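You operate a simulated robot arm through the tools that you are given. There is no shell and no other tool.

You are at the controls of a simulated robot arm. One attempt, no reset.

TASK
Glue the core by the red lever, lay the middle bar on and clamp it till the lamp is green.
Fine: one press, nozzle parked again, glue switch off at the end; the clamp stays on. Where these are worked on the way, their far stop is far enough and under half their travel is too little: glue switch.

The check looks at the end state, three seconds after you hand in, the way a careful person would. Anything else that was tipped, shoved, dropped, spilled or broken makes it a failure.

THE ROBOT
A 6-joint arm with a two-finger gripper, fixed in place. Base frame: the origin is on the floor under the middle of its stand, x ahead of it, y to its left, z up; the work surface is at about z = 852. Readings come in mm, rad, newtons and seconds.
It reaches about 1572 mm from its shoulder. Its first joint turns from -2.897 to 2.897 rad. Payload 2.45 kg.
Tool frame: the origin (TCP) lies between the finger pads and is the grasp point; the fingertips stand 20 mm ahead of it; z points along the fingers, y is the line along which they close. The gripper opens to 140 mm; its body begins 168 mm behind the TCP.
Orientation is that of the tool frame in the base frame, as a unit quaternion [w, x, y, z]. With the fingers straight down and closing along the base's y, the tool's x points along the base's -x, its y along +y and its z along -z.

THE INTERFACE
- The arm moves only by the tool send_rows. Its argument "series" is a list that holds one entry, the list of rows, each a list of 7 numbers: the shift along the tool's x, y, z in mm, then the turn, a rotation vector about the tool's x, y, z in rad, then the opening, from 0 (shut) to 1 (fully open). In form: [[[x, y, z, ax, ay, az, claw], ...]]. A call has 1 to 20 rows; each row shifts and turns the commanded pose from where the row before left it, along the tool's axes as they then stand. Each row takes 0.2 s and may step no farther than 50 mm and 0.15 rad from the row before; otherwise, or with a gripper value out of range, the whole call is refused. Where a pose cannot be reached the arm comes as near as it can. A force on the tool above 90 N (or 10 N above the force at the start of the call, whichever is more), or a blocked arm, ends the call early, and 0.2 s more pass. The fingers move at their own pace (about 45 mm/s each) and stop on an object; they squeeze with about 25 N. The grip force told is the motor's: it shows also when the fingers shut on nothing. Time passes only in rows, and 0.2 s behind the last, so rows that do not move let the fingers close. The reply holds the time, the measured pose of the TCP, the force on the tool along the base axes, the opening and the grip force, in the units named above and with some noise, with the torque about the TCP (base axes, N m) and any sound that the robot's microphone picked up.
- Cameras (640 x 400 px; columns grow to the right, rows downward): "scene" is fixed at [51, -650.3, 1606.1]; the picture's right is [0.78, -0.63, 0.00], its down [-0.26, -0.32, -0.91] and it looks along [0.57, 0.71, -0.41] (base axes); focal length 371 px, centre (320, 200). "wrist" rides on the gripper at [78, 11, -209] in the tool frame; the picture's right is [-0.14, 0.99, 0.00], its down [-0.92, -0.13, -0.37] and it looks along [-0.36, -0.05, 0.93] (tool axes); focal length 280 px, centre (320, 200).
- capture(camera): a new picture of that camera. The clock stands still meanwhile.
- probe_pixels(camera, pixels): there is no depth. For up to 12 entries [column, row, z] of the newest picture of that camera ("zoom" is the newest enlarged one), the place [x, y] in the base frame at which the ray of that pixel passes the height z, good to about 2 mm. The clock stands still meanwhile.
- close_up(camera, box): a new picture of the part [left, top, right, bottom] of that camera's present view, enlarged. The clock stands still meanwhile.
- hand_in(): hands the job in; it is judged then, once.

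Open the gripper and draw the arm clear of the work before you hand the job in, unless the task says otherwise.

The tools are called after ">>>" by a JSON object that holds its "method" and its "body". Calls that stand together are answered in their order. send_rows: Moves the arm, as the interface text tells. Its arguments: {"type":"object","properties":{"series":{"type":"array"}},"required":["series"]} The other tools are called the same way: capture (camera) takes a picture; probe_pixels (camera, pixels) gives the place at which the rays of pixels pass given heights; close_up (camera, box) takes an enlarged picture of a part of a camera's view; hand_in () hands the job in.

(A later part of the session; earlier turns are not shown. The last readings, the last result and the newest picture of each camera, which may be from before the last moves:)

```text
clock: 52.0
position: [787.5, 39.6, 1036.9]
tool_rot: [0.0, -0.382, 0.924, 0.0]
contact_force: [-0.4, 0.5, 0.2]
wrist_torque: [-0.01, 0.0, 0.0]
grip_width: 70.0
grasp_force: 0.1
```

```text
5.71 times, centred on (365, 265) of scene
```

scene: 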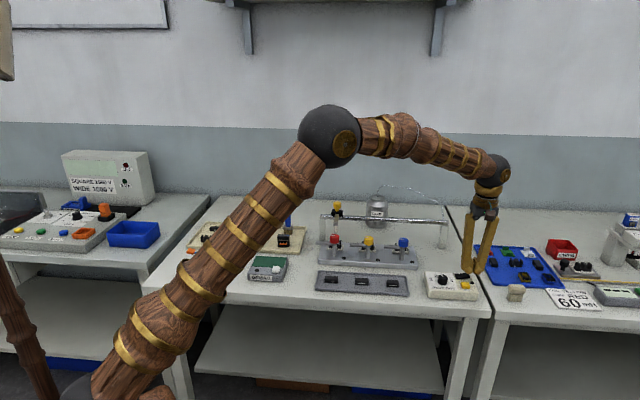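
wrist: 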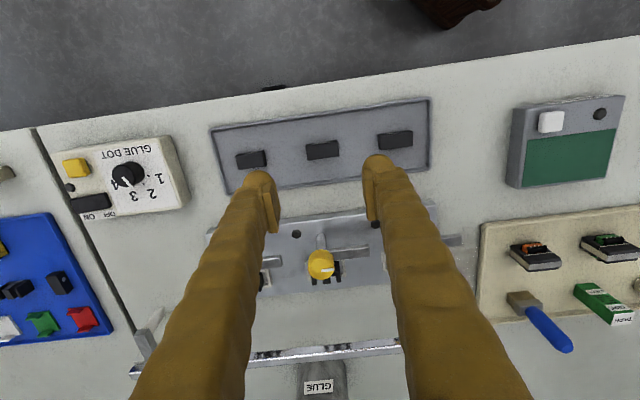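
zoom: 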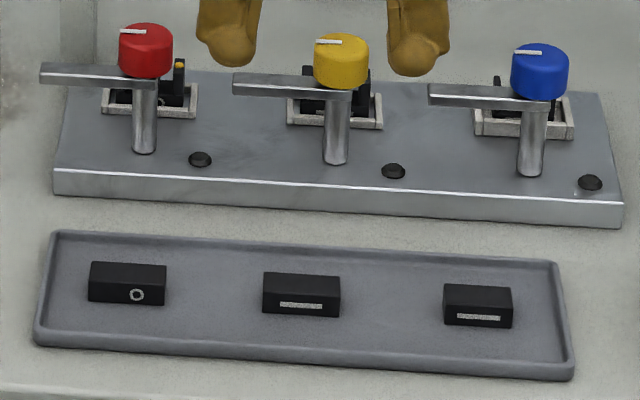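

I enlarge the middle bar at higher zoom and probe its top corners.

>>> {"method": "close_up", "body": {"camera": "wrist", "box": [296, 132, 352, 168]}}

```text
11.11 times, centred on (324, 150) of wrist
```

zoom: 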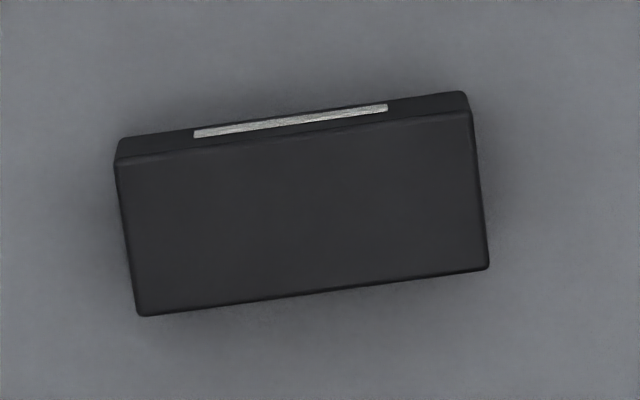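

>>> {"method": "probe_pixels", "body": {"camera": "zoom", "pixels": [[117, 162, 872], [472, 112, 872], [489, 268, 872], [141, 315, 872], [122, 140, 857], [462, 93, 857], [117, 162, 868], [489, 268, 868]]}}

```text
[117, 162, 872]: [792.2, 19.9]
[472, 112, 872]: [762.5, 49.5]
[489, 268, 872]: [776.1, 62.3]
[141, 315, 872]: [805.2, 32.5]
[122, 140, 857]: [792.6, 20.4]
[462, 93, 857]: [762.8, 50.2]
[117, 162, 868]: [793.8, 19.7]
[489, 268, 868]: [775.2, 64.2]
```

The middle bar is 42 x 18.5 x ~15 mm, centre about (784,41), yaw exactly along the table. I probe the scene ray of the glue dot on the core's right leg to find the core-top height.

>>> {"method": "close_up", "body": {"camera": "scene", "box": [320, 225, 360, 260]}}

>>> {"method": "probe_pixels", "body": {"camera": "scene", "pixels": [[340.35, 240.86, 890], [340.35, 240.86, 900], [340.35, 240.86, 910], [334.2, 236, 940], [334.2, 236, 950]]}}

```text
11.43 times, centred on (340, 242) of scene
```

zoom: 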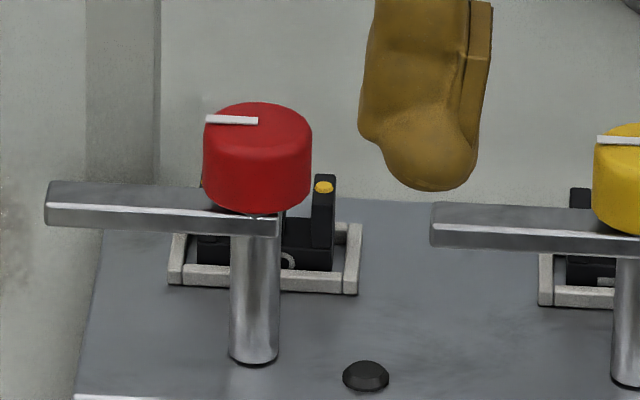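

```text
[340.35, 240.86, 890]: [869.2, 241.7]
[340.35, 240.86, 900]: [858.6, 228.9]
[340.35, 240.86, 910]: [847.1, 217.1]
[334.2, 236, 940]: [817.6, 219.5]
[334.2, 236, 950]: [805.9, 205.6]
```

Core top is at about z=900. I set the opening to ~53 mm, centre on the bar (tool y +3.5) and descend to fingertips ~20 mm above the tray to check clearances to neighbours.

>>> {"method": "send_rows", "body": {"series": [[[0.3, 3.5, 0, 0, 0, 0, 0.38], [0, 0, 35, 0, 0, 0, 0.38], [0, 0, 35, 0, 0, 0, 0.38], [0, 0, 35, 0, 0, 0, 0.38], [0, 0, 25, 0, 0, 0, 0.38], [0, 0, 0, 0, 0, 0, 0.38]]]}}

>>> {"method": "capture", "body": {"camera": "wrist"}}

>>> {"method": "close_up", "body": {"camera": "scene", "box": [320, 240, 410, 305]}}

```text
clock: 53.4
position: [781.4, 45.8, 906.0]
tool_rot: [0.0, -0.383, 0.924, 0.0]
contact_force: [-0.7, 1.1, -0.9]
wrist_torque: [-0.01, 0.01, 0.02]
grip_width: 52.8
grasp_force: 0.0
```

```text
taken
```

wrist: 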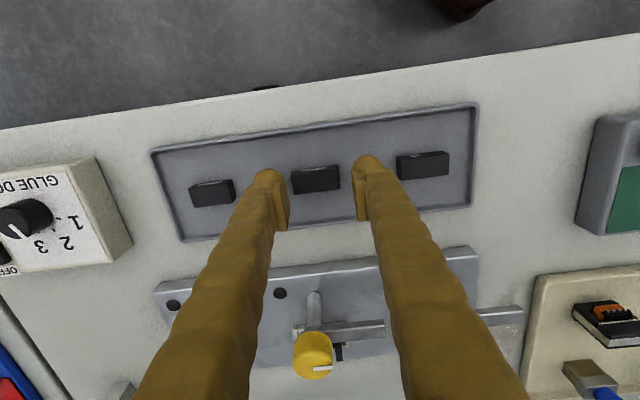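

```text
6.15 times, centred on (365, 272) of scene
```

zoom: 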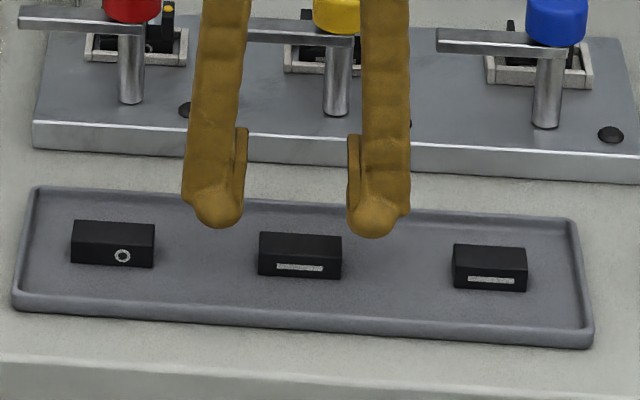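

The bar centre (316,180) lies about 4 px left of the tool axis (320,181.6). I zoom in to measure it exactly before correcting.

>>> {"method": "close_up", "body": {"camera": "wrist", "box": [270, 150, 370, 220]}}

>>> {"method": "send_rows", "body": {"series": [[[0, 0, 0, 0, 0, 0, 0.38]]]}}

```text
5.71 times, centred on (320, 185) of wrist
```

zoom: 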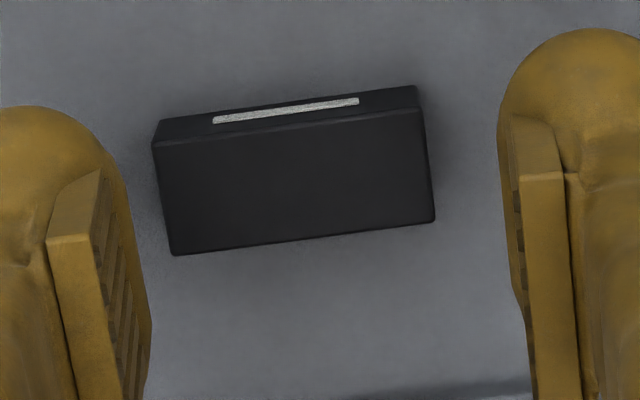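

```text
clock: 53.8
position: [782.2, 44.6, 905.6]
tool_rot: [0.001, -0.382, 0.924, 0.0]
contact_force: [0.4, 0.8, 0.3]
wrist_torque: [-0.02, -0.01, 0.0]
grip_width: 53.3
grasp_force: 0.0
```

Bar centre is 3.8 mm off in tool -y; I correct, then descend to fingertips ~3 mm above the tray floor and check.

>>> {"method": "send_rows", "body": {"series": [[[0.4, -3.8, 0, 0, 0, 0, 0.38], [0, 0, 8, 0, 0, 0, 0.38], [0, 0, 8, 0, 0, 0, 0.38], [0, 0, 6, 0, 0, 0, 0.38], [0, 0, 2, 0, 0, 0, 0.38], [0, 0, 0, 0, 0, 0, 0.38], [0, 0, 0, 0, 0, 0, 0.38]]]}}

>>> {"method": "close_up", "body": {"camera": "wrist", "box": [260, 140, 380, 230]}}

>>> {"method": "close_up", "body": {"camera": "scene", "box": [330, 250, 400, 300]}}

```text
clock: 55.4
position: [783.3, 42.0, 882.7]
tool_rot: [0.0, -0.381, 0.924, 0.0]
contact_force: [-0.9, -0.2, 0.5]
wrist_torque: [0.0, 0.0, -0.03]
grip_width: 53.1
grasp_force: 0.0
```

```text
4.44 times, centred on (320, 185) of wrist
```

zoom: 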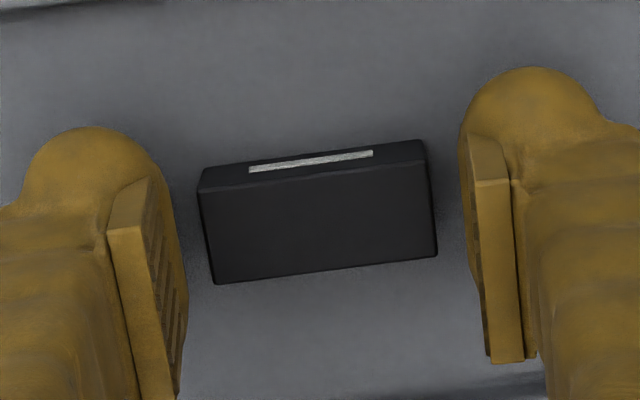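

```text
8.00 times, centred on (365, 275) of scene
```

zoom: 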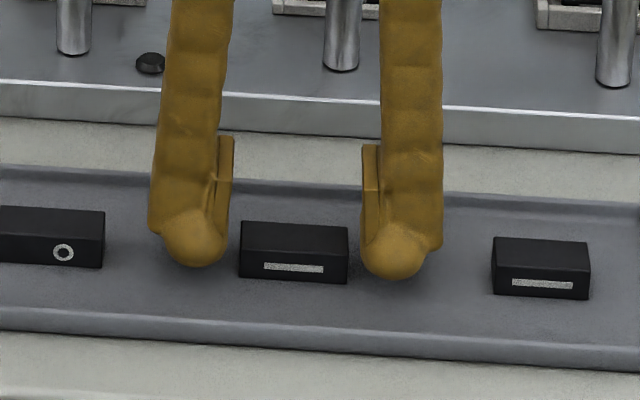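

Fingers are centred about the bar. I go 3 mm lower and close gently on the bar's ends.

>>> {"method": "send_rows", "body": {"series": [[[0, 0, 1.5, 0, 0, 0, 0.38], [0, 0, 1.5, 0, 0, 0, 0.38], [0, 0, 0, 0, 0, 0, 0.2], [0, 0, 0, 0, 0, 0, 0.2], [0, 0, 0, 0, 0, 0, 0.2], [0, 0, 0, 0, 0, 0, 0.2]]]}}

>>> {"method": "close_up", "body": {"camera": "wrist", "box": [260, 140, 380, 230]}}

>>> {"method": "close_up", "body": {"camera": "scene", "box": [330, 250, 400, 300]}}

```text
clock: 56.8
position: [786.3, 39.9, 885.9]
tool_rot: [0.004, -0.382, 0.924, -0.002]
contact_force: [-16.4, 2.3, 62.5]
wrist_torque: [-0.97, -0.4, -0.19]
grip_width: 35.1
grasp_force: 25.0
stopped in row 6: the force on the tool passed its limit at 95 N (the readings are from after the stop); the commanded pose is now the measured one
```

```text
4.44 times, centred on (320, 185) of wrist
```

zoom: 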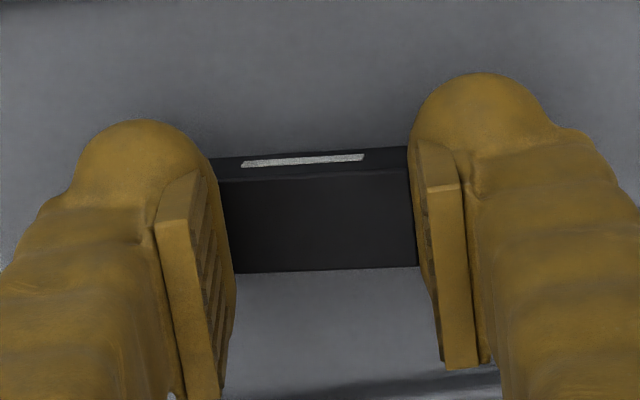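

```text
8.00 times, centred on (365, 275) of scene
```

zoom: 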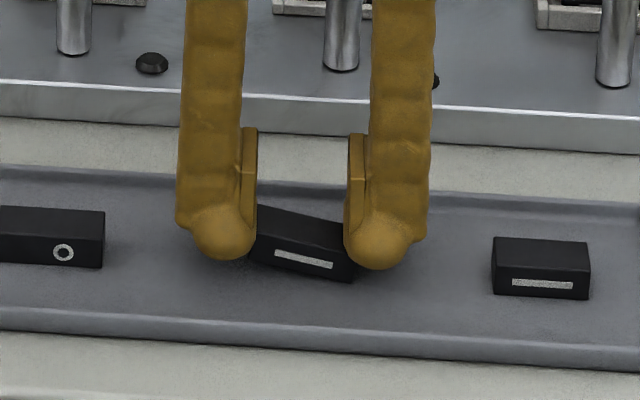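

The rounded fingertips rode on the bar's edge and tilted it (force 62 N up). I open again to let it settle flat.

>>> {"method": "send_rows", "body": {"series": [[[0, 0, 0, 0, 0, 0, 0.38], [0, 0, 0, 0, 0, 0, 0.38], [0, 0, 0, 0, 0, 0, 0.38]]]}}

>>> {"method": "close_up", "body": {"camera": "wrist", "box": [260, 140, 380, 230]}}

>>> {"method": "close_up", "body": {"camera": "scene", "box": [330, 250, 400, 300]}}

```text
clock: 57.6
position: [785.5, 42.5, 881.9]
tool_rot: [0.002, -0.382, 0.924, -0.002]
contact_force: [-0.2, 0.0, -0.4]
wrist_torque: [0.01, 0.01, -0.03]
grip_width: 53.0
grasp_force: 0.1
```

```text
4.44 times, centred on (320, 185) of wrist
```

zoom: 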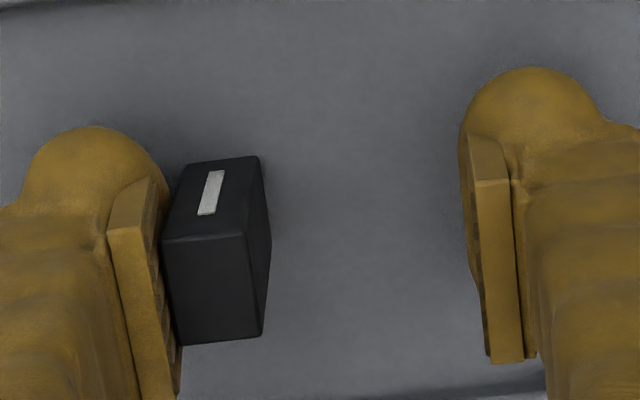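

```text
8.00 times, centred on (365, 275) of scene
```

zoom: 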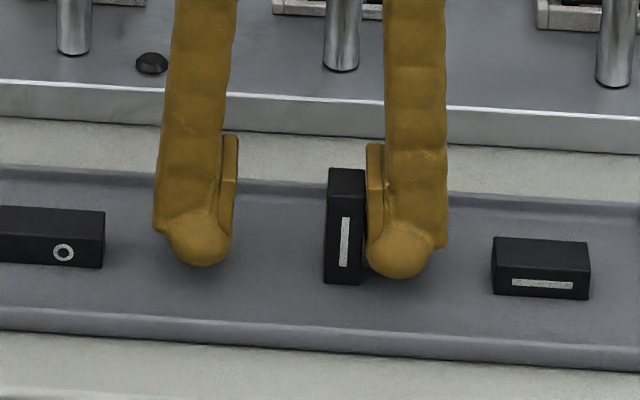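

The bar now stands on end against the right finger. I'll lay it back gently: first raise ~11 mm so the fingertips are above the neighbours, then look.

>>> {"method": "send_rows", "body": {"series": [[[0, 0, -4, 0, 0, 0, 0.38], [0, 0, -4, 0, 0, 0, 0.38], [0, 0, -3, 0, 0, 0, 0.38], [0, 0, 0, 0, 0, 0, 0.38]]]}}

>>> {"method": "close_up", "body": {"camera": "wrist", "box": [260, 140, 380, 230]}}

>>> {"method": "close_up", "body": {"camera": "scene", "box": [330, 250, 400, 300]}}

```text
clock: 58.6
position: [786.3, 41.4, 893.4]
tool_rot: [0.003, -0.382, 0.924, -0.002]
contact_force: [0.0, 0.0, -0.5]
wrist_torque: [0.01, 0.0, 0.01]
grip_width: 53.1
grasp_force: 0.0
```

```text
4.44 times, centred on (320, 185) of wrist
```

zoom: 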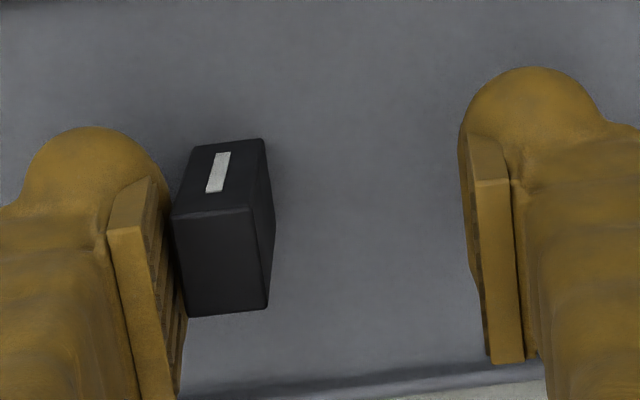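

```text
8.00 times, centred on (365, 275) of scene
```

zoom: 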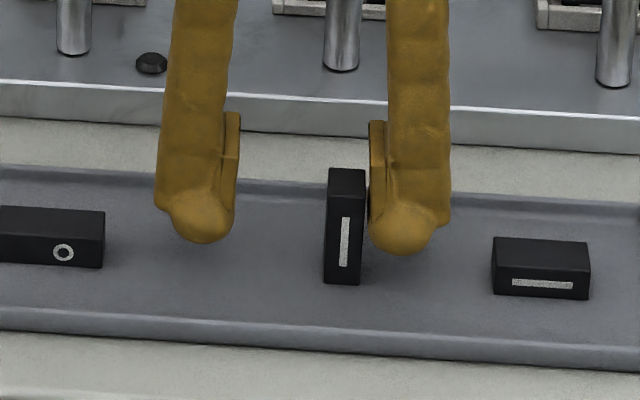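

It stands freely. I narrow the gap to ~36 mm in steps so the left finger can catch the bar when it leans, then look.

>>> {"method": "send_rows", "body": {"series": [[[0, 0, 0, 0, 0, 0, 0.34], [0, -2, 0, 0, 0, 0, 0.31], [0, -2, 0, 0, 0, 0, 0.29], [0, -2, 0, 0, 0, 0, 0.27], [0, -1, 0, 0, 0, 0, 0.257], [0, 0, 0, 0, 0, 0, 0.257]]]}}

>>> {"method": "close_up", "body": {"camera": "wrist", "box": [260, 140, 380, 230]}}

>>> {"method": "close_up", "body": {"camera": "scene", "box": [330, 250, 400, 300]}}

```text
clock: 60.0
position: [789.9, 37.9, 894.0]
tool_rot: [0.003, -0.382, 0.924, -0.001]
contact_force: [-0.4, 0.5, 0.9]
wrist_torque: [0.0, -0.01, 0.01]
grip_width: 36.1
grasp_force: 0.0
```

```text
4.44 times, centred on (320, 185) of wrist
```

zoom: 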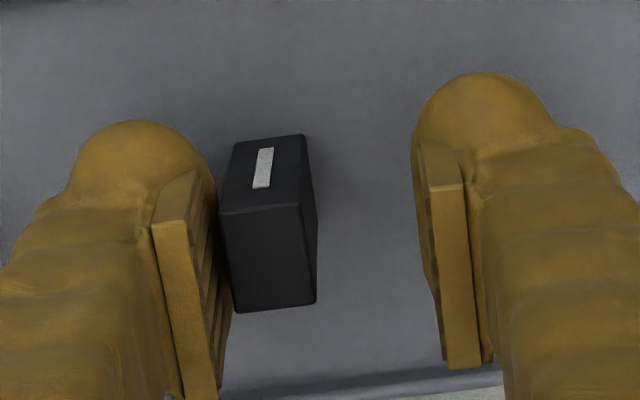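

```text
8.00 times, centred on (365, 275) of scene
```

zoom: 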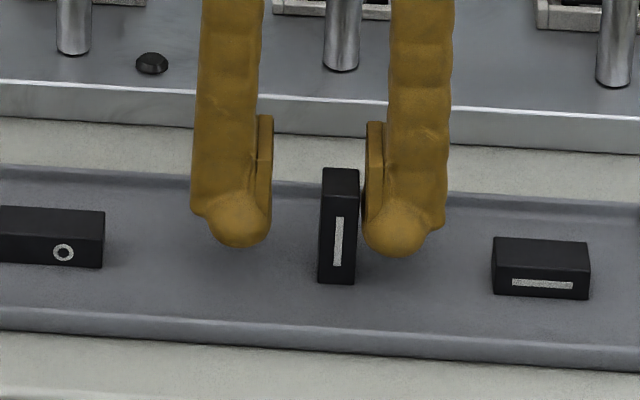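

The bar is upright next to the right finger. I close the gap to ~21 mm while shifting +7.5 mm so only the right finger advances and tips the bar onto the left finger.

>>> {"method": "send_rows", "body": {"series": [[[0, 1.5, 0, 0, 0, 0, 0.236], [0, 1.5, 0, 0, 0, 0, 0.214], [0, 1.5, 0, 0, 0, 0, 0.193], [0, 1.5, 0, 0, 0, 0, 0.171], [0, 1.5, 0, 0, 0, 0, 0.155], [0, 0, 0, 0, 0, 0, 0.155]]]}}

>>> {"method": "close_up", "body": {"camera": "wrist", "box": [260, 140, 380, 230]}}

>>> {"method": "close_up", "body": {"camera": "scene", "box": [330, 250, 400, 300]}}

```text
clock: 61.4
position: [785.1, 42.4, 893.0]
tool_rot: [0.002, -0.382, 0.924, -0.001]
contact_force: [-1.1, -0.6, -0.7]
wrist_torque: [0.01, -0.03, 0.0]
grip_width: 22.0
grasp_force: 0.4
```

```text
4.44 times, centred on (320, 185) of wrist
```

zoom: 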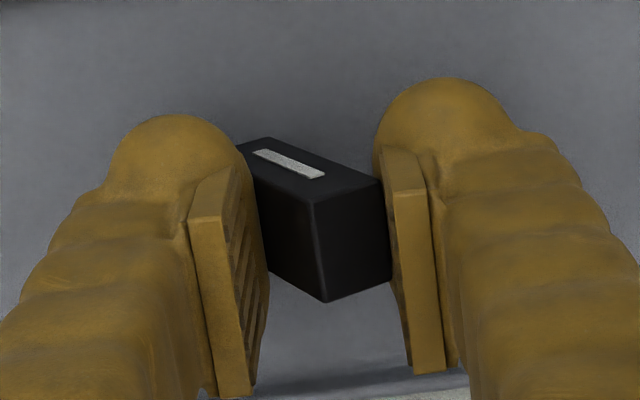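

```text
8.00 times, centred on (365, 275) of scene
```

zoom: 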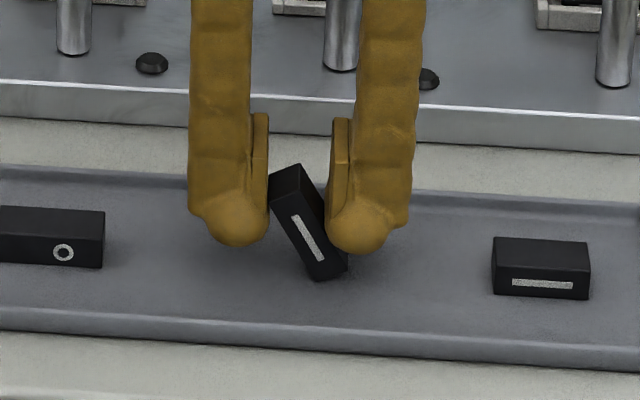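

The bar leans on the left finger at about 27°. I open slowly so it lays itself down toward the left.

>>> {"method": "send_rows", "body": {"series": [[[0, 0, 0, 0, 0, 0, 0.18], [0, 0, 0, 0, 0, 0, 0.205], [0, 0, 0, 0, 0, 0, 0.23], [0, 0, 0, 0, 0, 0, 0.255], [0, 0, 0, 0, 0, 0, 0.28], [0, 0, 0, 0, 0, 0, 0.305], [0, 0, 0, 0, 0, 0, 0.33]]]}}

>>> {"method": "close_up", "body": {"camera": "scene", "box": [330, 250, 400, 300]}}

```text
clock: 63.0
position: [785.6, 42.4, 893.8]
tool_rot: [0.003, -0.382, 0.924, -0.001]
contact_force: [0.3, -0.5, -0.9]
wrist_torque: [0.0, 0.02, -0.02]
grip_width: 46.2
grasp_force: 0.0
```

```text
8.00 times, centred on (365, 275) of scene
```

zoom: 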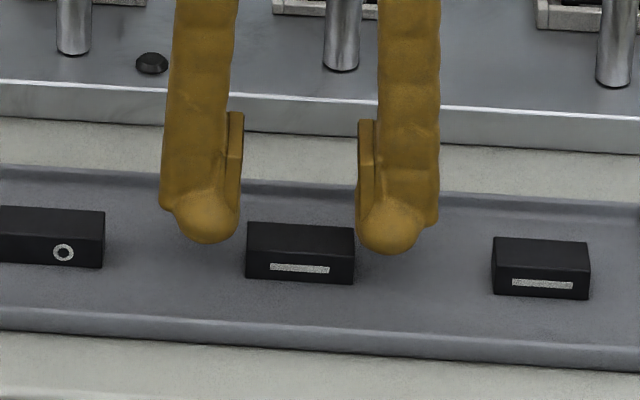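

The bar lies flat again with its mark to the front. I enlarge it in the wrist view and probe its corners for a better-centred, lower grip.

>>> {"method": "close_up", "body": {"camera": "wrist", "box": [260, 140, 380, 230]}}

>>> {"method": "capture", "body": {"camera": "wrist"}}

```text
4.44 times, centred on (320, 185) of wrist
```

zoom: 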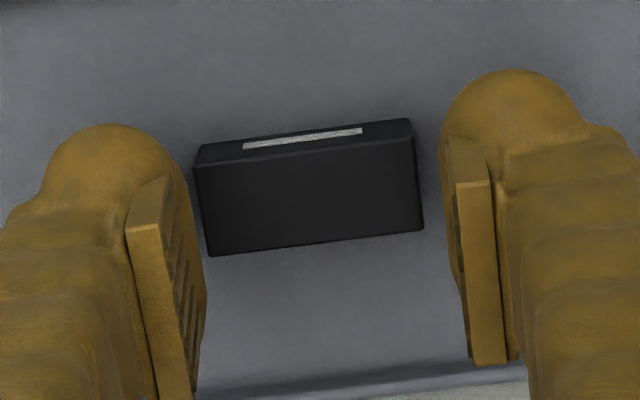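

```text
taken
```

wrist: 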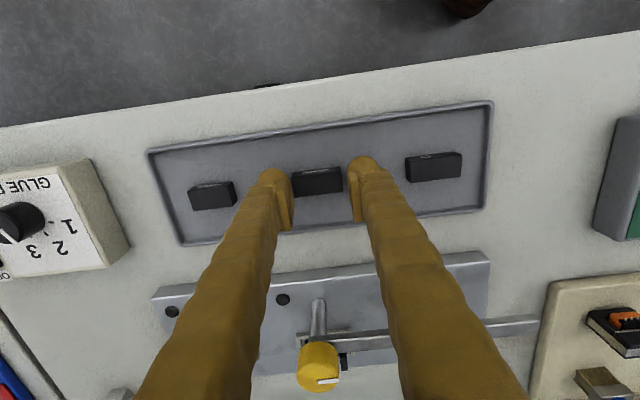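

The bar's centre is 2.1 mm off in tool -y. I set opening ~50 mm, centre, correct the tiny tilt, and descend in steps till near the floor.

>>> {"method": "send_rows", "body": {"series": [[[1, -2.1, 0, -0.004, 0.0045, 0, 0.36], [0, 0, 0, 0, 0, 0, 0.36], [0, 0, 5, 0, 0, 0, 0.36], [0, 0, 4, 0, 0, 0, 0.36], [0, 0, 3, 0, 0, 0, 0.36], [0, 0, 0, 0, 0, 0, 0.36]]]}}

>>> {"method": "close_up", "body": {"camera": "scene", "box": [330, 250, 400, 300]}}

>>> {"method": "close_up", "body": {"camera": "wrist", "box": [260, 140, 380, 230]}}

```text
clock: 64.4
position: [785.4, 41.7, 882.9]
tool_rot: [0.0, -0.382, 0.924, -0.001]
contact_force: [-0.2, -0.1, -0.2]
wrist_torque: [0.02, -0.02, 0.0]
grip_width: 50.2
grasp_force: 0.0
```

```text
8.00 times, centred on (365, 275) of scene
```

zoom: 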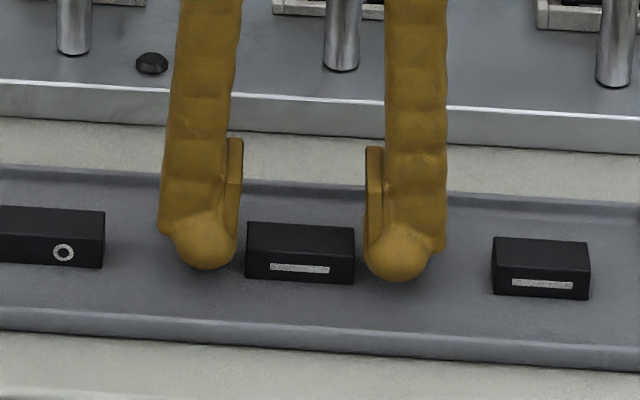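

```text
4.44 times, centred on (320, 185) of wrist
```

zoom: 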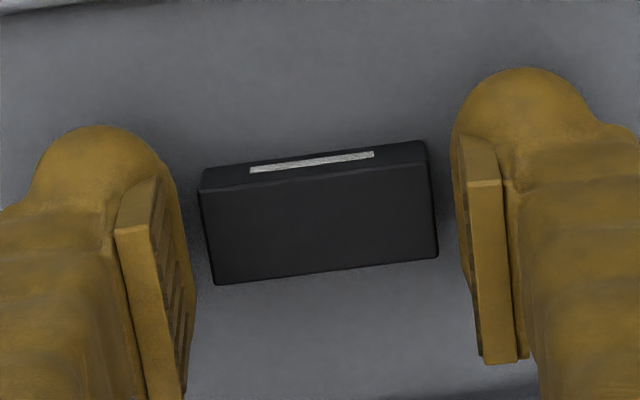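

Centred well. I lower 1 mm at a time to find the tray floor by force.

>>> {"method": "send_rows", "body": {"series": [[[0, 0, 1, 0, 0, 0, 0.36], [0, 0, 1, 0, 0, 0, 0.36], [0, 0, 1, 0, 0, 0, 0.36]]]}}

```text
clock: 65.2
position: [786.6, 40.1, 878.8]
tool_rot: [-0.001, -0.382, 0.924, 0.0]
contact_force: [-0.1, 0.0, -0.2]
wrist_torque: [0.02, 0.03, 0.03]
grip_width: 50.2
grasp_force: 0.1
```

No contact yet; I lower further in 1 mm steps.

>>> {"method": "send_rows", "body": {"series": [[[0, 0, 1, 0, 0, 0, 0.36], [0, 0, 1, 0, 0, 0, 0.36]]]}}

```text
clock: 65.8
position: [786.8, 39.9, 877.7]
tool_rot: [-0.001, -0.381, 0.925, 0.001]
contact_force: [0.1, -0.1, -0.8]
wrist_torque: [-0.03, 0.02, -0.03]
grip_width: 50.4
grasp_force: 0.0
```

>>> {"method": "close_up", "body": {"camera": "scene", "box": [330, 250, 400, 300]}}

>>> {"method": "send_rows", "body": {"series": [[[0, 0, 1, 0, 0, 0, 0.36]]]}}

```text
8.00 times, centred on (365, 275) of scene
```

zoom: 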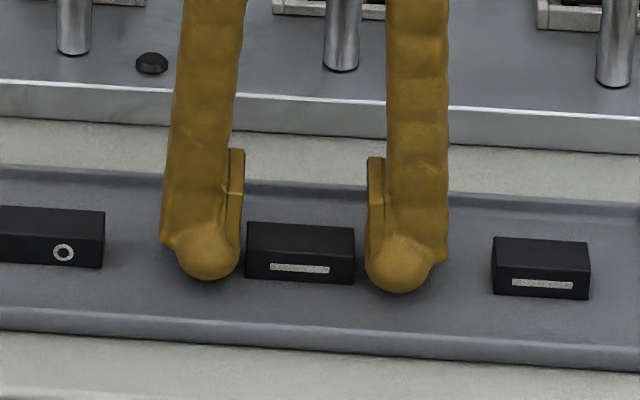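

```text
clock: 66.2
position: [786.4, 40.2, 876.1]
tool_rot: [0.0, -0.382, 0.924, 0.0]
contact_force: [-0.5, -0.9, -0.7]
wrist_torque: [-0.02, 0.02, 0.01]
grip_width: 50.3
grasp_force: 0.1
```

Still no floor contact at TCP 876; I keep lowering 1 mm at a time.

>>> {"method": "send_rows", "body": {"series": [[[0, 0, 1, 0, 0, 0, 0.36], [0, 0, 0, 0, 0, 0, 0.36]]]}}

>>> {"method": "close_up", "body": {"camera": "scene", "box": [335, 260, 395, 295]}}

```text
clock: 66.8
position: [785.1, 39.2, 874.6]
tool_rot: [0.0, -0.382, 0.924, 0.0]
contact_force: [0.0, 0.1, -0.1]
wrist_torque: [0.04, 0.0, -0.02]
grip_width: 50.4
grasp_force: 0.1
```

```text
10.67 times, centred on (365, 278) of scene
```

zoom: 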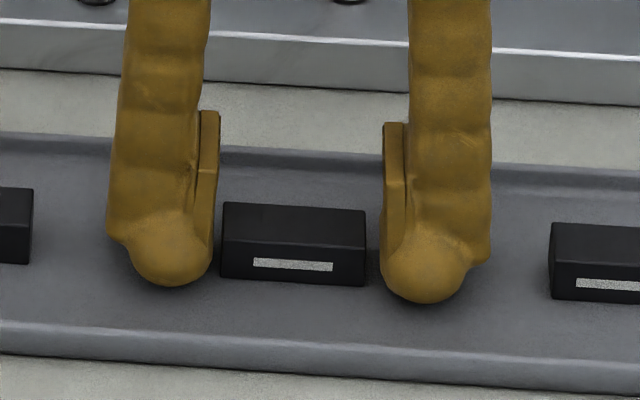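

Fingertips are now about at the floor line with good pad overlap on the bar. I close in small steps and check.

>>> {"method": "send_rows", "body": {"series": [[[0, 0, 0, 0, 0, 0, 0.33], [0, 0, 0, 0, 0, 0, 0.31], [0, 0, 0, 0, 0, 0, 0.3], [0, 0, 0, 0, 0, 0, 0.29]]]}}

>>> {"method": "close_up", "body": {"camera": "scene", "box": [335, 260, 395, 295]}}

>>> {"method": "close_up", "body": {"camera": "wrist", "box": [260, 140, 380, 230]}}

```text
clock: 67.8
position: [786.7, 39.4, 872.8]
tool_rot: [0.0, -0.382, 0.924, 0.0]
contact_force: [0.9, 0.0, -0.6]
wrist_torque: [-0.03, 0.03, -0.03]
grip_width: 42.7
grasp_force: 25.0
```

```text
10.67 times, centred on (365, 278) of scene
```

zoom: 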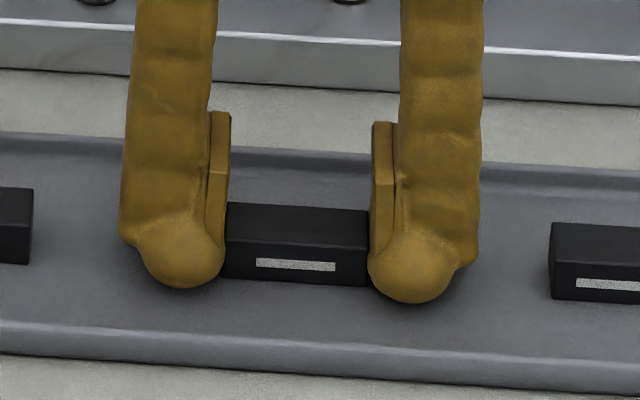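

```text
4.44 times, centred on (320, 185) of wrist
```

zoom: 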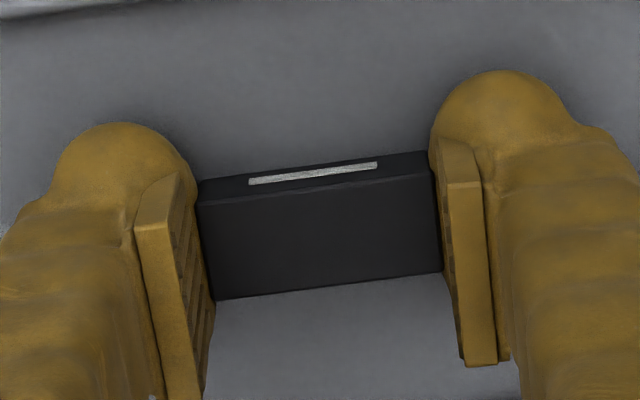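

The bar is gripped flat at 42.7 mm with 25 N. I lift 6 mm and check it hangs level.

>>> {"method": "send_rows", "body": {"series": [[[0, 0, 0, 0, 0, 0, 0.27], [0, 0, -2, 0, 0, 0, 0.27], [0, 0, -2, 0, 0, 0, 0.27], [0, 0, -4, 0, 0, 0, 0.27], [0, 0, -6, 0, 0, 0, 0.27], [0, 0, 0, 0, 0, 0, 0.27]]]}}

>>> {"method": "close_up", "body": {"camera": "scene", "box": [335, 260, 395, 295]}}

>>> {"method": "close_up", "body": {"camera": "wrist", "box": [260, 140, 380, 230]}}

```text
clock: 69.2
position: [787.3, 39.6, 888.5]
tool_rot: [0.0, -0.382, 0.924, 0.0]
contact_force: [0.3, 0.0, -0.2]
wrist_torque: [-0.03, -0.01, 0.01]
grip_width: 42.8
grasp_force: 25.1
```

```text
10.67 times, centred on (365, 278) of scene
```

zoom: 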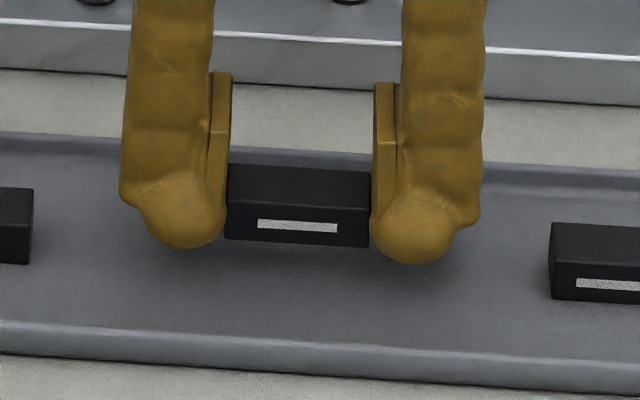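

```text
4.44 times, centred on (320, 185) of wrist
```

zoom: 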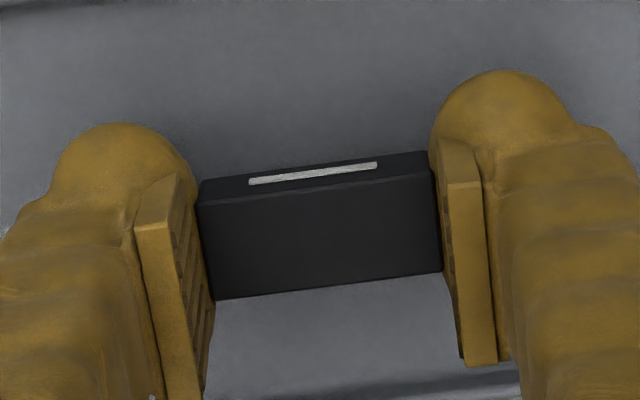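

The bar hangs level and centred in the grip. I raise to z≈1010 and move over the red core at (844.5,243).

>>> {"method": "send_rows", "body": {"series": [[[0, 0, -25, 0, 0, 0, 0.27], [0, 0, -35, 0, 0, 0, 0.27], [0, 0, -35, 0, 0, 0, 0.27], [0, 0, -27, 0, 0, 0, 0.27], [-20, 10, 0, 0, 0, 0, 0.27], [-25, 14, 0, 0, 0, 0, 0.27], [-28, 16, 0, 0, 0, 0, 0.27], [-28, 16, 0, 0, 0, 0, 0.27], [-28, 16, 0, 0, 0, 0, 0.27], [-25, 14, 0, 0, 0, 0, 0.27], [-20, 11, 0, 0, 0, 0, 0.27], [-10.4, 6.1, 0, 0, 0, 0, 0.27], [0, 0, 0, 0, 0, 0, 0.27], [0, 0, 0, 0, 0, 0, 0.27]]]}}

>>> {"method": "capture", "body": {"camera": "wrist"}}

>>> {"method": "close_up", "body": {"camera": "scene", "box": [305, 190, 375, 265]}}

```text
clock: 72.2
position: [843.1, 242.7, 1010.6]
tool_rot: [0.0, -0.382, 0.924, 0.0]
contact_force: [1.2, -0.2, -0.6]
wrist_torque: [0.0, -0.02, 0.02]
grip_width: 42.6
grasp_force: 24.8
```

```text
taken
```

wrist: 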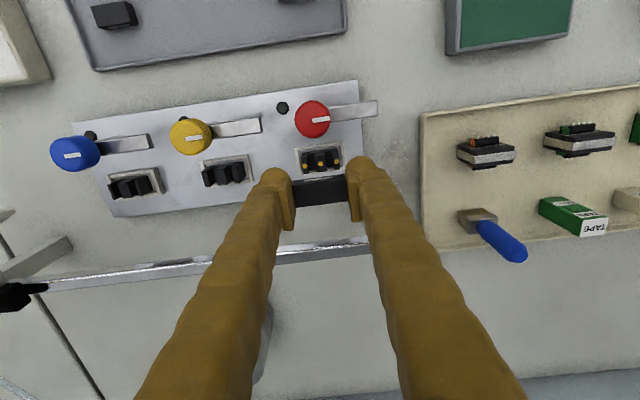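

```text
5.33 times, centred on (340, 228) of scene
```

zoom: 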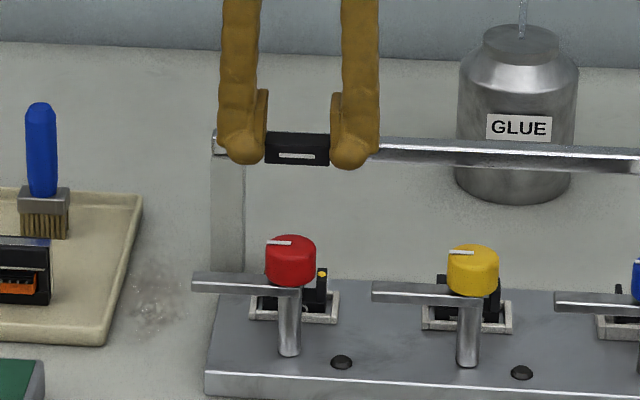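

Three dots show on the core (centre one at (321,160)), and the tool axis at z=900 projects to about (320,161). I zoom for a finer check.

>>> {"method": "close_up", "body": {"camera": "wrist", "box": [280, 130, 360, 190]}}

>>> {"method": "probe_pixels", "body": {"camera": "wrist", "pixels": [[307, 163, 900], [321, 160, 900], [336, 158, 900], [320, 161.3, 900]]}}

```text
6.67 times, centred on (320, 160) of wrist
```

zoom: 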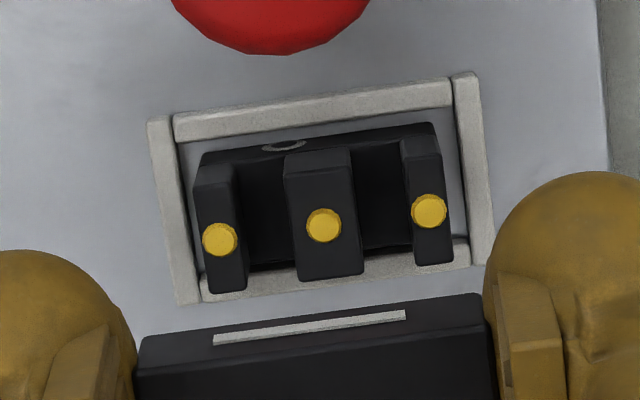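

```text
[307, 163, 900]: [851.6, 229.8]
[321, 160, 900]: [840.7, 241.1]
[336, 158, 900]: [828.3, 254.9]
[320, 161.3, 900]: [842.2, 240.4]
```

>>> {"method": "probe_pixels", "body": {"camera": "wrist", "pixels": [[305, 166, 900], [320.6, 163.9, 900], [336.35, 161.65, 900], [320.6, 163.9, 897], [320.6, 163.9, 903]]}}

>>> {"method": "send_rows", "body": {"series": [[[0, 0, 0, 0, 0, 0, 0.27]]]}}

```text
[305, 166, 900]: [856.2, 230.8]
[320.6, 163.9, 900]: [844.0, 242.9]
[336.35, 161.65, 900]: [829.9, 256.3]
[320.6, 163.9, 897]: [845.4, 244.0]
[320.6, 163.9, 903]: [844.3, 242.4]
```

```text
clock: 72.6
position: [842.8, 241.9, 1011.6]
tool_rot: [0.0, -0.382, 0.924, 0.0]
contact_force: [1.3, 0.0, -0.5]
wrist_torque: [0.0, -0.02, -0.02]
grip_width: 42.7
grasp_force: 24.9
```

I zoom on the held bar itself to find its true centre relative to the TCP.

>>> {"method": "close_up", "body": {"camera": "wrist", "box": [275, 165, 365, 225]}}

```text
6.67 times, centred on (320, 195) of wrist
```

zoom: 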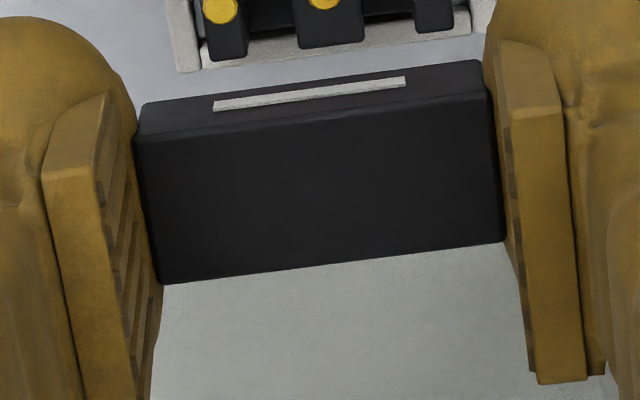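

>>> {"method": "probe_pixels", "body": {"camera": "zoom", "pixels": [[135, 140, 1007], [492, 95, 1007], [505, 242, 1007], [162, 284, 1007], [320, 190, 1007], [145, 104, 992], [482, 62, 992]]}}

```text
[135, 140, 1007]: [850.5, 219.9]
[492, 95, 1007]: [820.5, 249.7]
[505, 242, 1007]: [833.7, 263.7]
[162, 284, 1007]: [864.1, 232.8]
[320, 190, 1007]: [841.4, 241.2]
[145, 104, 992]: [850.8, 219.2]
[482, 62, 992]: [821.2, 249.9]
```

Bar centre (842.2,241.5) versus core centre (843.7,243.2): I shift 2.3 mm in tool -x and descend to ~15 mm above the core.

>>> {"method": "send_rows", "body": {"series": [[[-2.3, 0.1, 0, 0, 0, 0, 0.27], [0, 0, 20, 0, 0, 0, 0.27], [0, 0, 25, 0, 0, 0, 0.27], [0, 0, 20, 0, 0, 0, 0.27], [0, 0, 10, 0, 0, 0, 0.27], [0, 0, 0, 0, 0, 0, 0.27], [0, 0, 0, 0, 0, 0, 0.27]]]}}

>>> {"method": "capture", "body": {"camera": "wrist"}}

>>> {"method": "close_up", "body": {"camera": "scene", "box": [315, 215, 365, 260]}}

>>> {"method": "close_up", "body": {"camera": "wrist", "box": [265, 150, 375, 230]}}

```text
clock: 74.2
position: [845.7, 244.1, 936.5]
tool_rot: [0.0, -0.382, 0.924, -0.001]
contact_force: [1.0, 0.5, 0.0]
wrist_torque: [-0.04, 0.01, 0.01]
grip_width: 42.7
grasp_force: 25.2
```

```text
taken
```

wrist: 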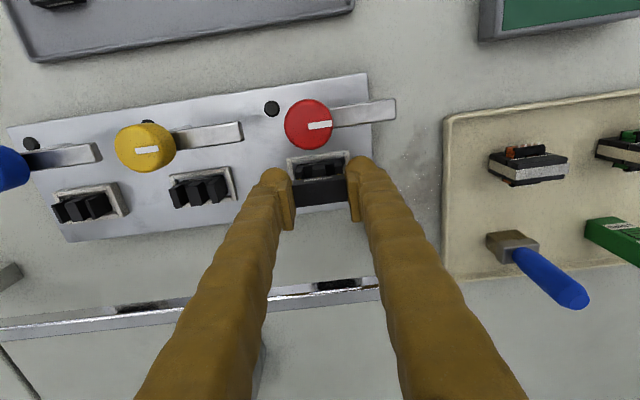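

```text
8.89 times, centred on (340, 238) of scene
```

zoom: 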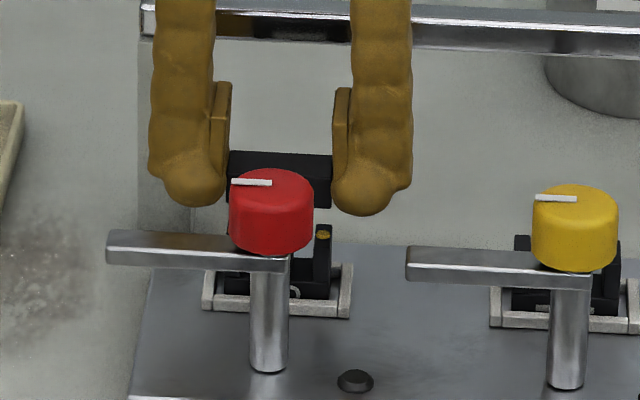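

```text
5.00 times, centred on (320, 190) of wrist
```

zoom: 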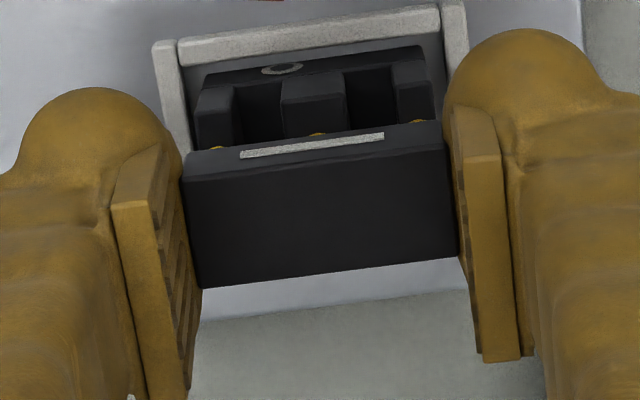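

I probe the front top corners of the core legs and the bar's corners to check alignment before lowering.

>>> {"method": "probe_pixels", "body": {"camera": "zoom", "pixels": [[198, 93, 900], [430, 63, 900], [182, 180, 932], [445, 150, 932], [458, 258, 932], [200, 288, 932], [188, 155, 917], [438, 123, 917]]}}

```text
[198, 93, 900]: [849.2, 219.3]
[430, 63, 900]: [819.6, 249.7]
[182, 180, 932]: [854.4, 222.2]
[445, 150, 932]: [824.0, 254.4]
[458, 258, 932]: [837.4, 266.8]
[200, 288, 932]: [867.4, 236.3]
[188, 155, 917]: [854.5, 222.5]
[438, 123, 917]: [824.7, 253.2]
```

Along the bar it agrees within 1 mm; across (A) I want a finer look, so I zoom further on the core's front edge.

>>> {"method": "close_up", "body": {"camera": "wrist", "box": [285, 155, 355, 200]}}

```text
8.89 times, centred on (320, 178) of wrist
```

zoom: 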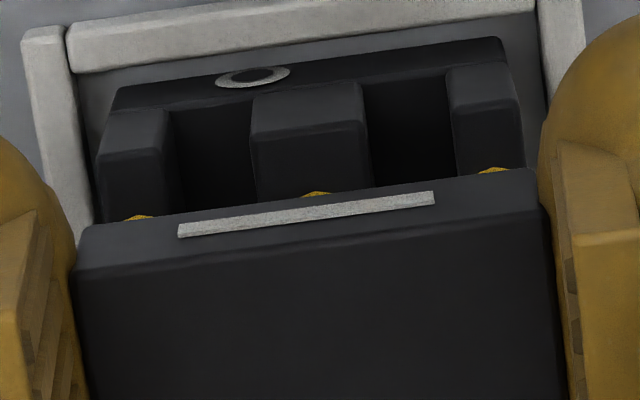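

>>> {"method": "probe_pixels", "body": {"camera": "zoom", "pixels": [[98, 160, 900], [520, 100, 900], [309, 127, 900], [84, 230, 917], [537, 172, 917], [75, 268, 932], [547, 208, 932], [309, 127, 897], [309, 127, 903]]}}

```text
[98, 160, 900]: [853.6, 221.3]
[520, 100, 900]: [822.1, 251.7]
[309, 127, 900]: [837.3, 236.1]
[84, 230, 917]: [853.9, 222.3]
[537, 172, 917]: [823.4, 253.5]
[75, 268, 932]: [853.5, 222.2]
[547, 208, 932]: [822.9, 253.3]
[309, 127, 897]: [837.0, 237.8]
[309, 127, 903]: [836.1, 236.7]
```

The bar is within ~1 mm of the core; I nudge (tool x +0.8, y -0.4) and lower 12 mm, then 1 mm steps.

>>> {"method": "send_rows", "body": {"series": [[[0.8, -0.4, 0, 0, 0, 0, 0.27], [0, 0, 5, 0, 0, 0, 0.27], [0, 0, 4, 0, 0, 0, 0.27], [0, 0, 3, 0, 0, 0, 0.27], [0, 0, 0, 0, 0, 0, 0.27]]]}}

>>> {"method": "close_up", "body": {"camera": "scene", "box": [315, 215, 365, 260]}}

>>> {"method": "close_up", "body": {"camera": "wrist", "box": [275, 150, 365, 220]}}

```text
clock: 75.4
position: [844.7, 244.9, 923.1]
tool_rot: [0.0, -0.382, 0.924, -0.001]
contact_force: [0.3, 0.7, 0.5]
wrist_torque: [0.01, -0.04, 0.01]
grip_width: 42.8
grasp_force: 25.5
```

```text
8.89 times, centred on (340, 238) of scene
```

zoom: 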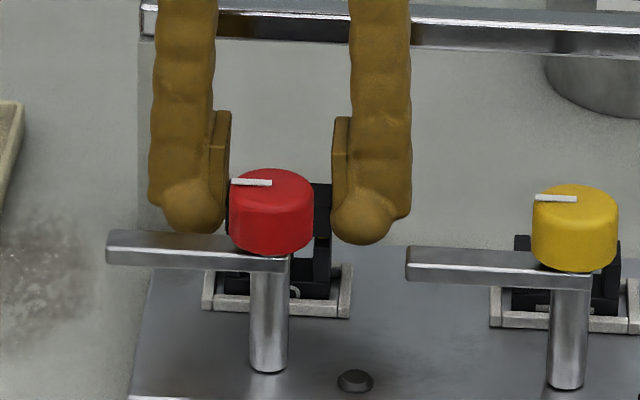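

```text
5.71 times, centred on (320, 185) of wrist
```

zoom: 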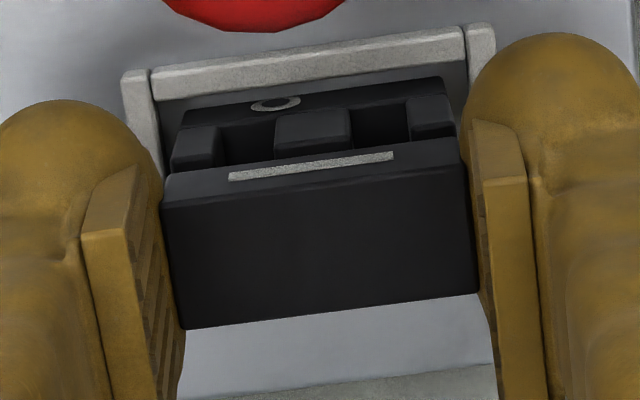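

The bar is just a few mm above the core. I lower in 1 mm steps watching the vertical force.

>>> {"method": "send_rows", "body": {"series": [[[0, 0, 1, 0, 0, 0, 0.27], [0, 0, 1, 0, 0, 0, 0.27], [0, 0, 1, 0, 0, 0, 0.27]]]}}

```text
clock: 76.2
position: [846.0, 242.4, 920.6]
tool_rot: [0.0, -0.382, 0.924, -0.001]
contact_force: [-0.1, 0.8, -0.7]
wrist_torque: [0.0, 0.03, 0.0]
grip_width: 42.8
grasp_force: 25.2
```

>>> {"method": "close_up", "body": {"camera": "wrist", "box": [275, 150, 365, 220]}}

>>> {"method": "send_rows", "body": {"series": [[[0, 0, 1, 0, 0, 0, 0.27]]]}}

```text
5.71 times, centred on (320, 185) of wrist
```

zoom: 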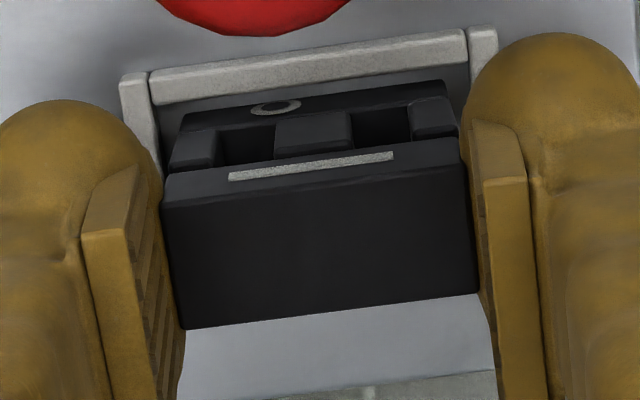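

```text
clock: 76.6
position: [844.9, 243.8, 919.7]
tool_rot: [-0.001, -0.382, 0.924, 0.0]
contact_force: [-0.3, 0.4, 0.8]
wrist_torque: [0.01, 0.0, 0.0]
grip_width: 42.6
grasp_force: 24.9
```

No contact yet; another millimetre at a time.

>>> {"method": "send_rows", "body": {"series": [[[0, 0, 0.8, 0, 0, 0, 0.27], [0, 0, 0, 0, 0, 0, 0.27]]]}}

>>> {"method": "close_up", "body": {"camera": "wrist", "box": [275, 150, 365, 220]}}

```text
clock: 77.2
position: [845.0, 243.8, 919.8]
tool_rot: [0.0, -0.382, 0.924, -0.002]
contact_force: [-3.1, -1.8, 15.9]
wrist_torque: [-0.1, 0.12, 0.01]
grip_width: 42.9
grasp_force: 24.3
```

```text
5.71 times, centred on (320, 185) of wrist
```

zoom: 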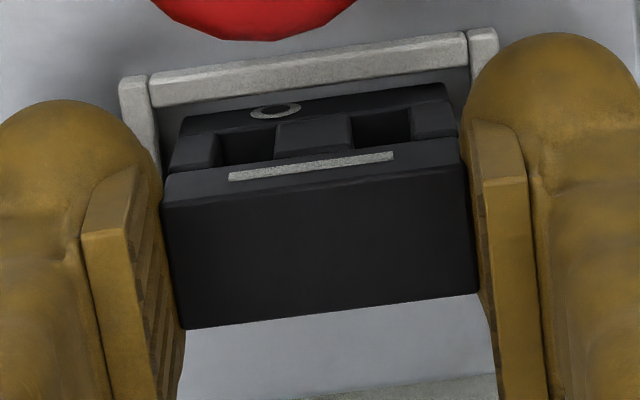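

Contact at 16 N: the bar is seated. I ease up 0.5 mm and open gradually.

>>> {"method": "send_rows", "body": {"series": [[[0, 0, -0.5, 0, 0, 0, 0.27], [0, 0, 0, 0, 0, 0, 0.305], [0, 0, 0, 0, 0, 0, 0.32], [0, 0, 0, 0, 0, 0, 0.34], [0, 0, 0, 0, 0, 0, 0.37], [0, 0, 0, 0, 0, 0, 0.4], [0, 0, 0, 0, 0, 0, 0.4]]]}}

>>> {"method": "close_up", "body": {"camera": "wrist", "box": [265, 145, 375, 225]}}

>>> {"method": "close_up", "body": {"camera": "scene", "box": [315, 215, 365, 260]}}

```text
clock: 78.8
position: [844.4, 243.8, 918.2]
tool_rot: [0.001, -0.381, 0.925, 0.0]
contact_force: [-0.3, -0.5, 0.0]
wrist_torque: [0.02, -0.03, -0.01]
grip_width: 56.3
grasp_force: 0.1
```

```text
5.00 times, centred on (320, 185) of wrist
```

zoom: 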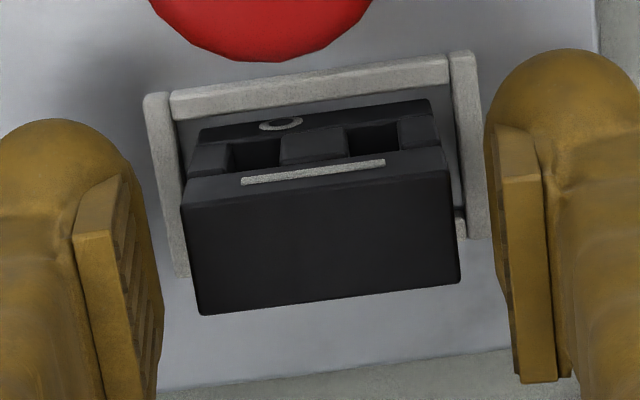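

```text
8.89 times, centred on (340, 238) of scene
```

zoom: 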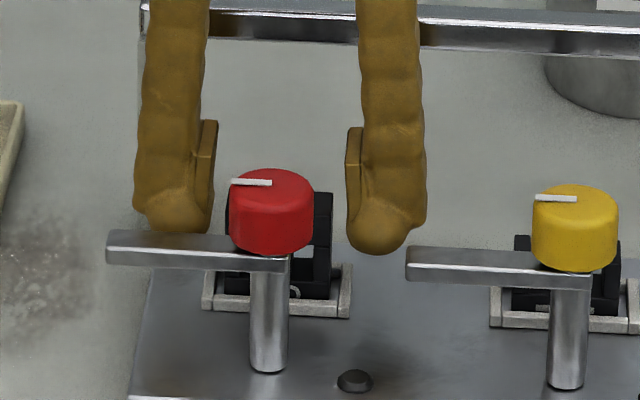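

The bar lies square on the core, clear of the fingers. I rise straight up to z≈1010, then move over the red knob.

>>> {"method": "send_rows", "body": {"series": [[[0, 0, -3, 0, 0, 0, 0.4], [0, 0, -10, 0, 0, 0, 0.4], [0, 0, -25, 0, 0, 0, 0.42], [0, 0, -40, 0, 0, 0, 0.45], [0, 0, -14, 0, 0, 0, 0.45], [20, 0.2, 0, 0, 0, 0, 0.45], [20, 0.2, 0, 0, 0, 0, 0.45], [17.5, 0.2, 0, 0, 0, 0, 0.45], [0, 0, 0, 0, 0, 0, 0.45], [0, 0, 0, 0, 0, 0, 0.45]]]}}

>>> {"method": "capture", "body": {"camera": "wrist"}}

>>> {"method": "close_up", "body": {"camera": "wrist", "box": [270, 130, 390, 230]}}

>>> {"method": "close_up", "body": {"camera": "scene", "box": [315, 215, 365, 260]}}

```text
clock: 81.0
position: [803.9, 204.2, 1009.8]
tool_rot: [0.0, -0.382, 0.924, 0.001]
contact_force: [-0.9, 0.2, -0.3]
wrist_torque: [0.01, 0.01, 0.0]
grip_width: 62.9
grasp_force: 0.1
```

```text
taken
```

wrist: 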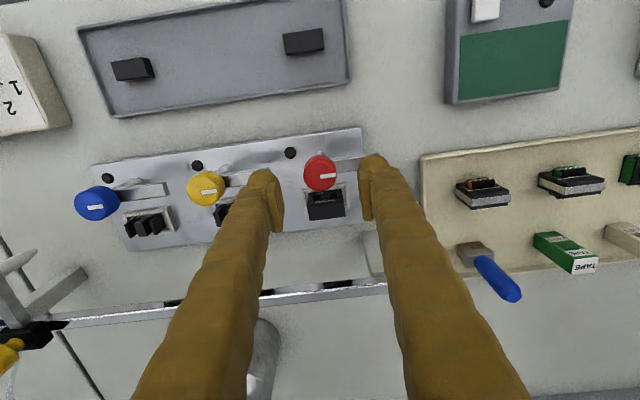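

```text
4.00 times, centred on (330, 180) of wrist
```

zoom: 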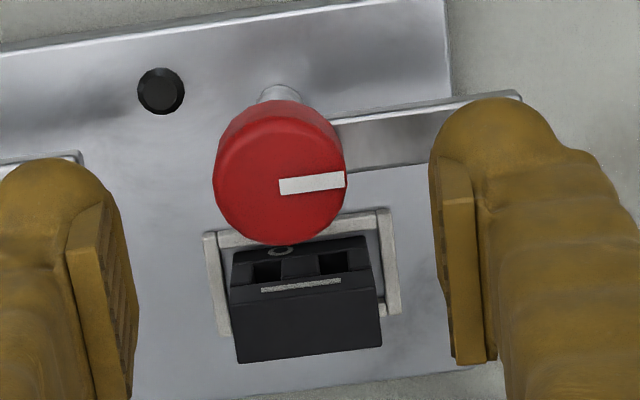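

```text
8.89 times, centred on (340, 238) of scene
```

zoom: 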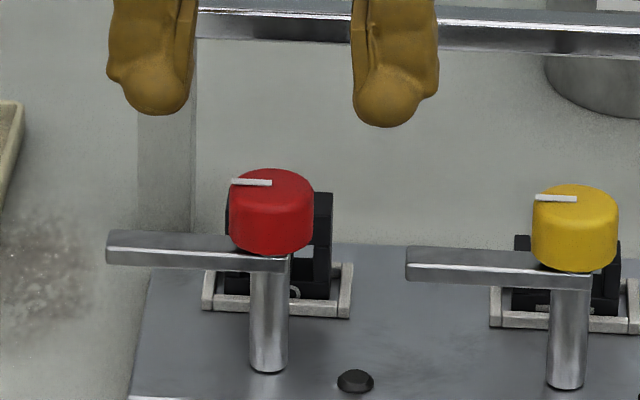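

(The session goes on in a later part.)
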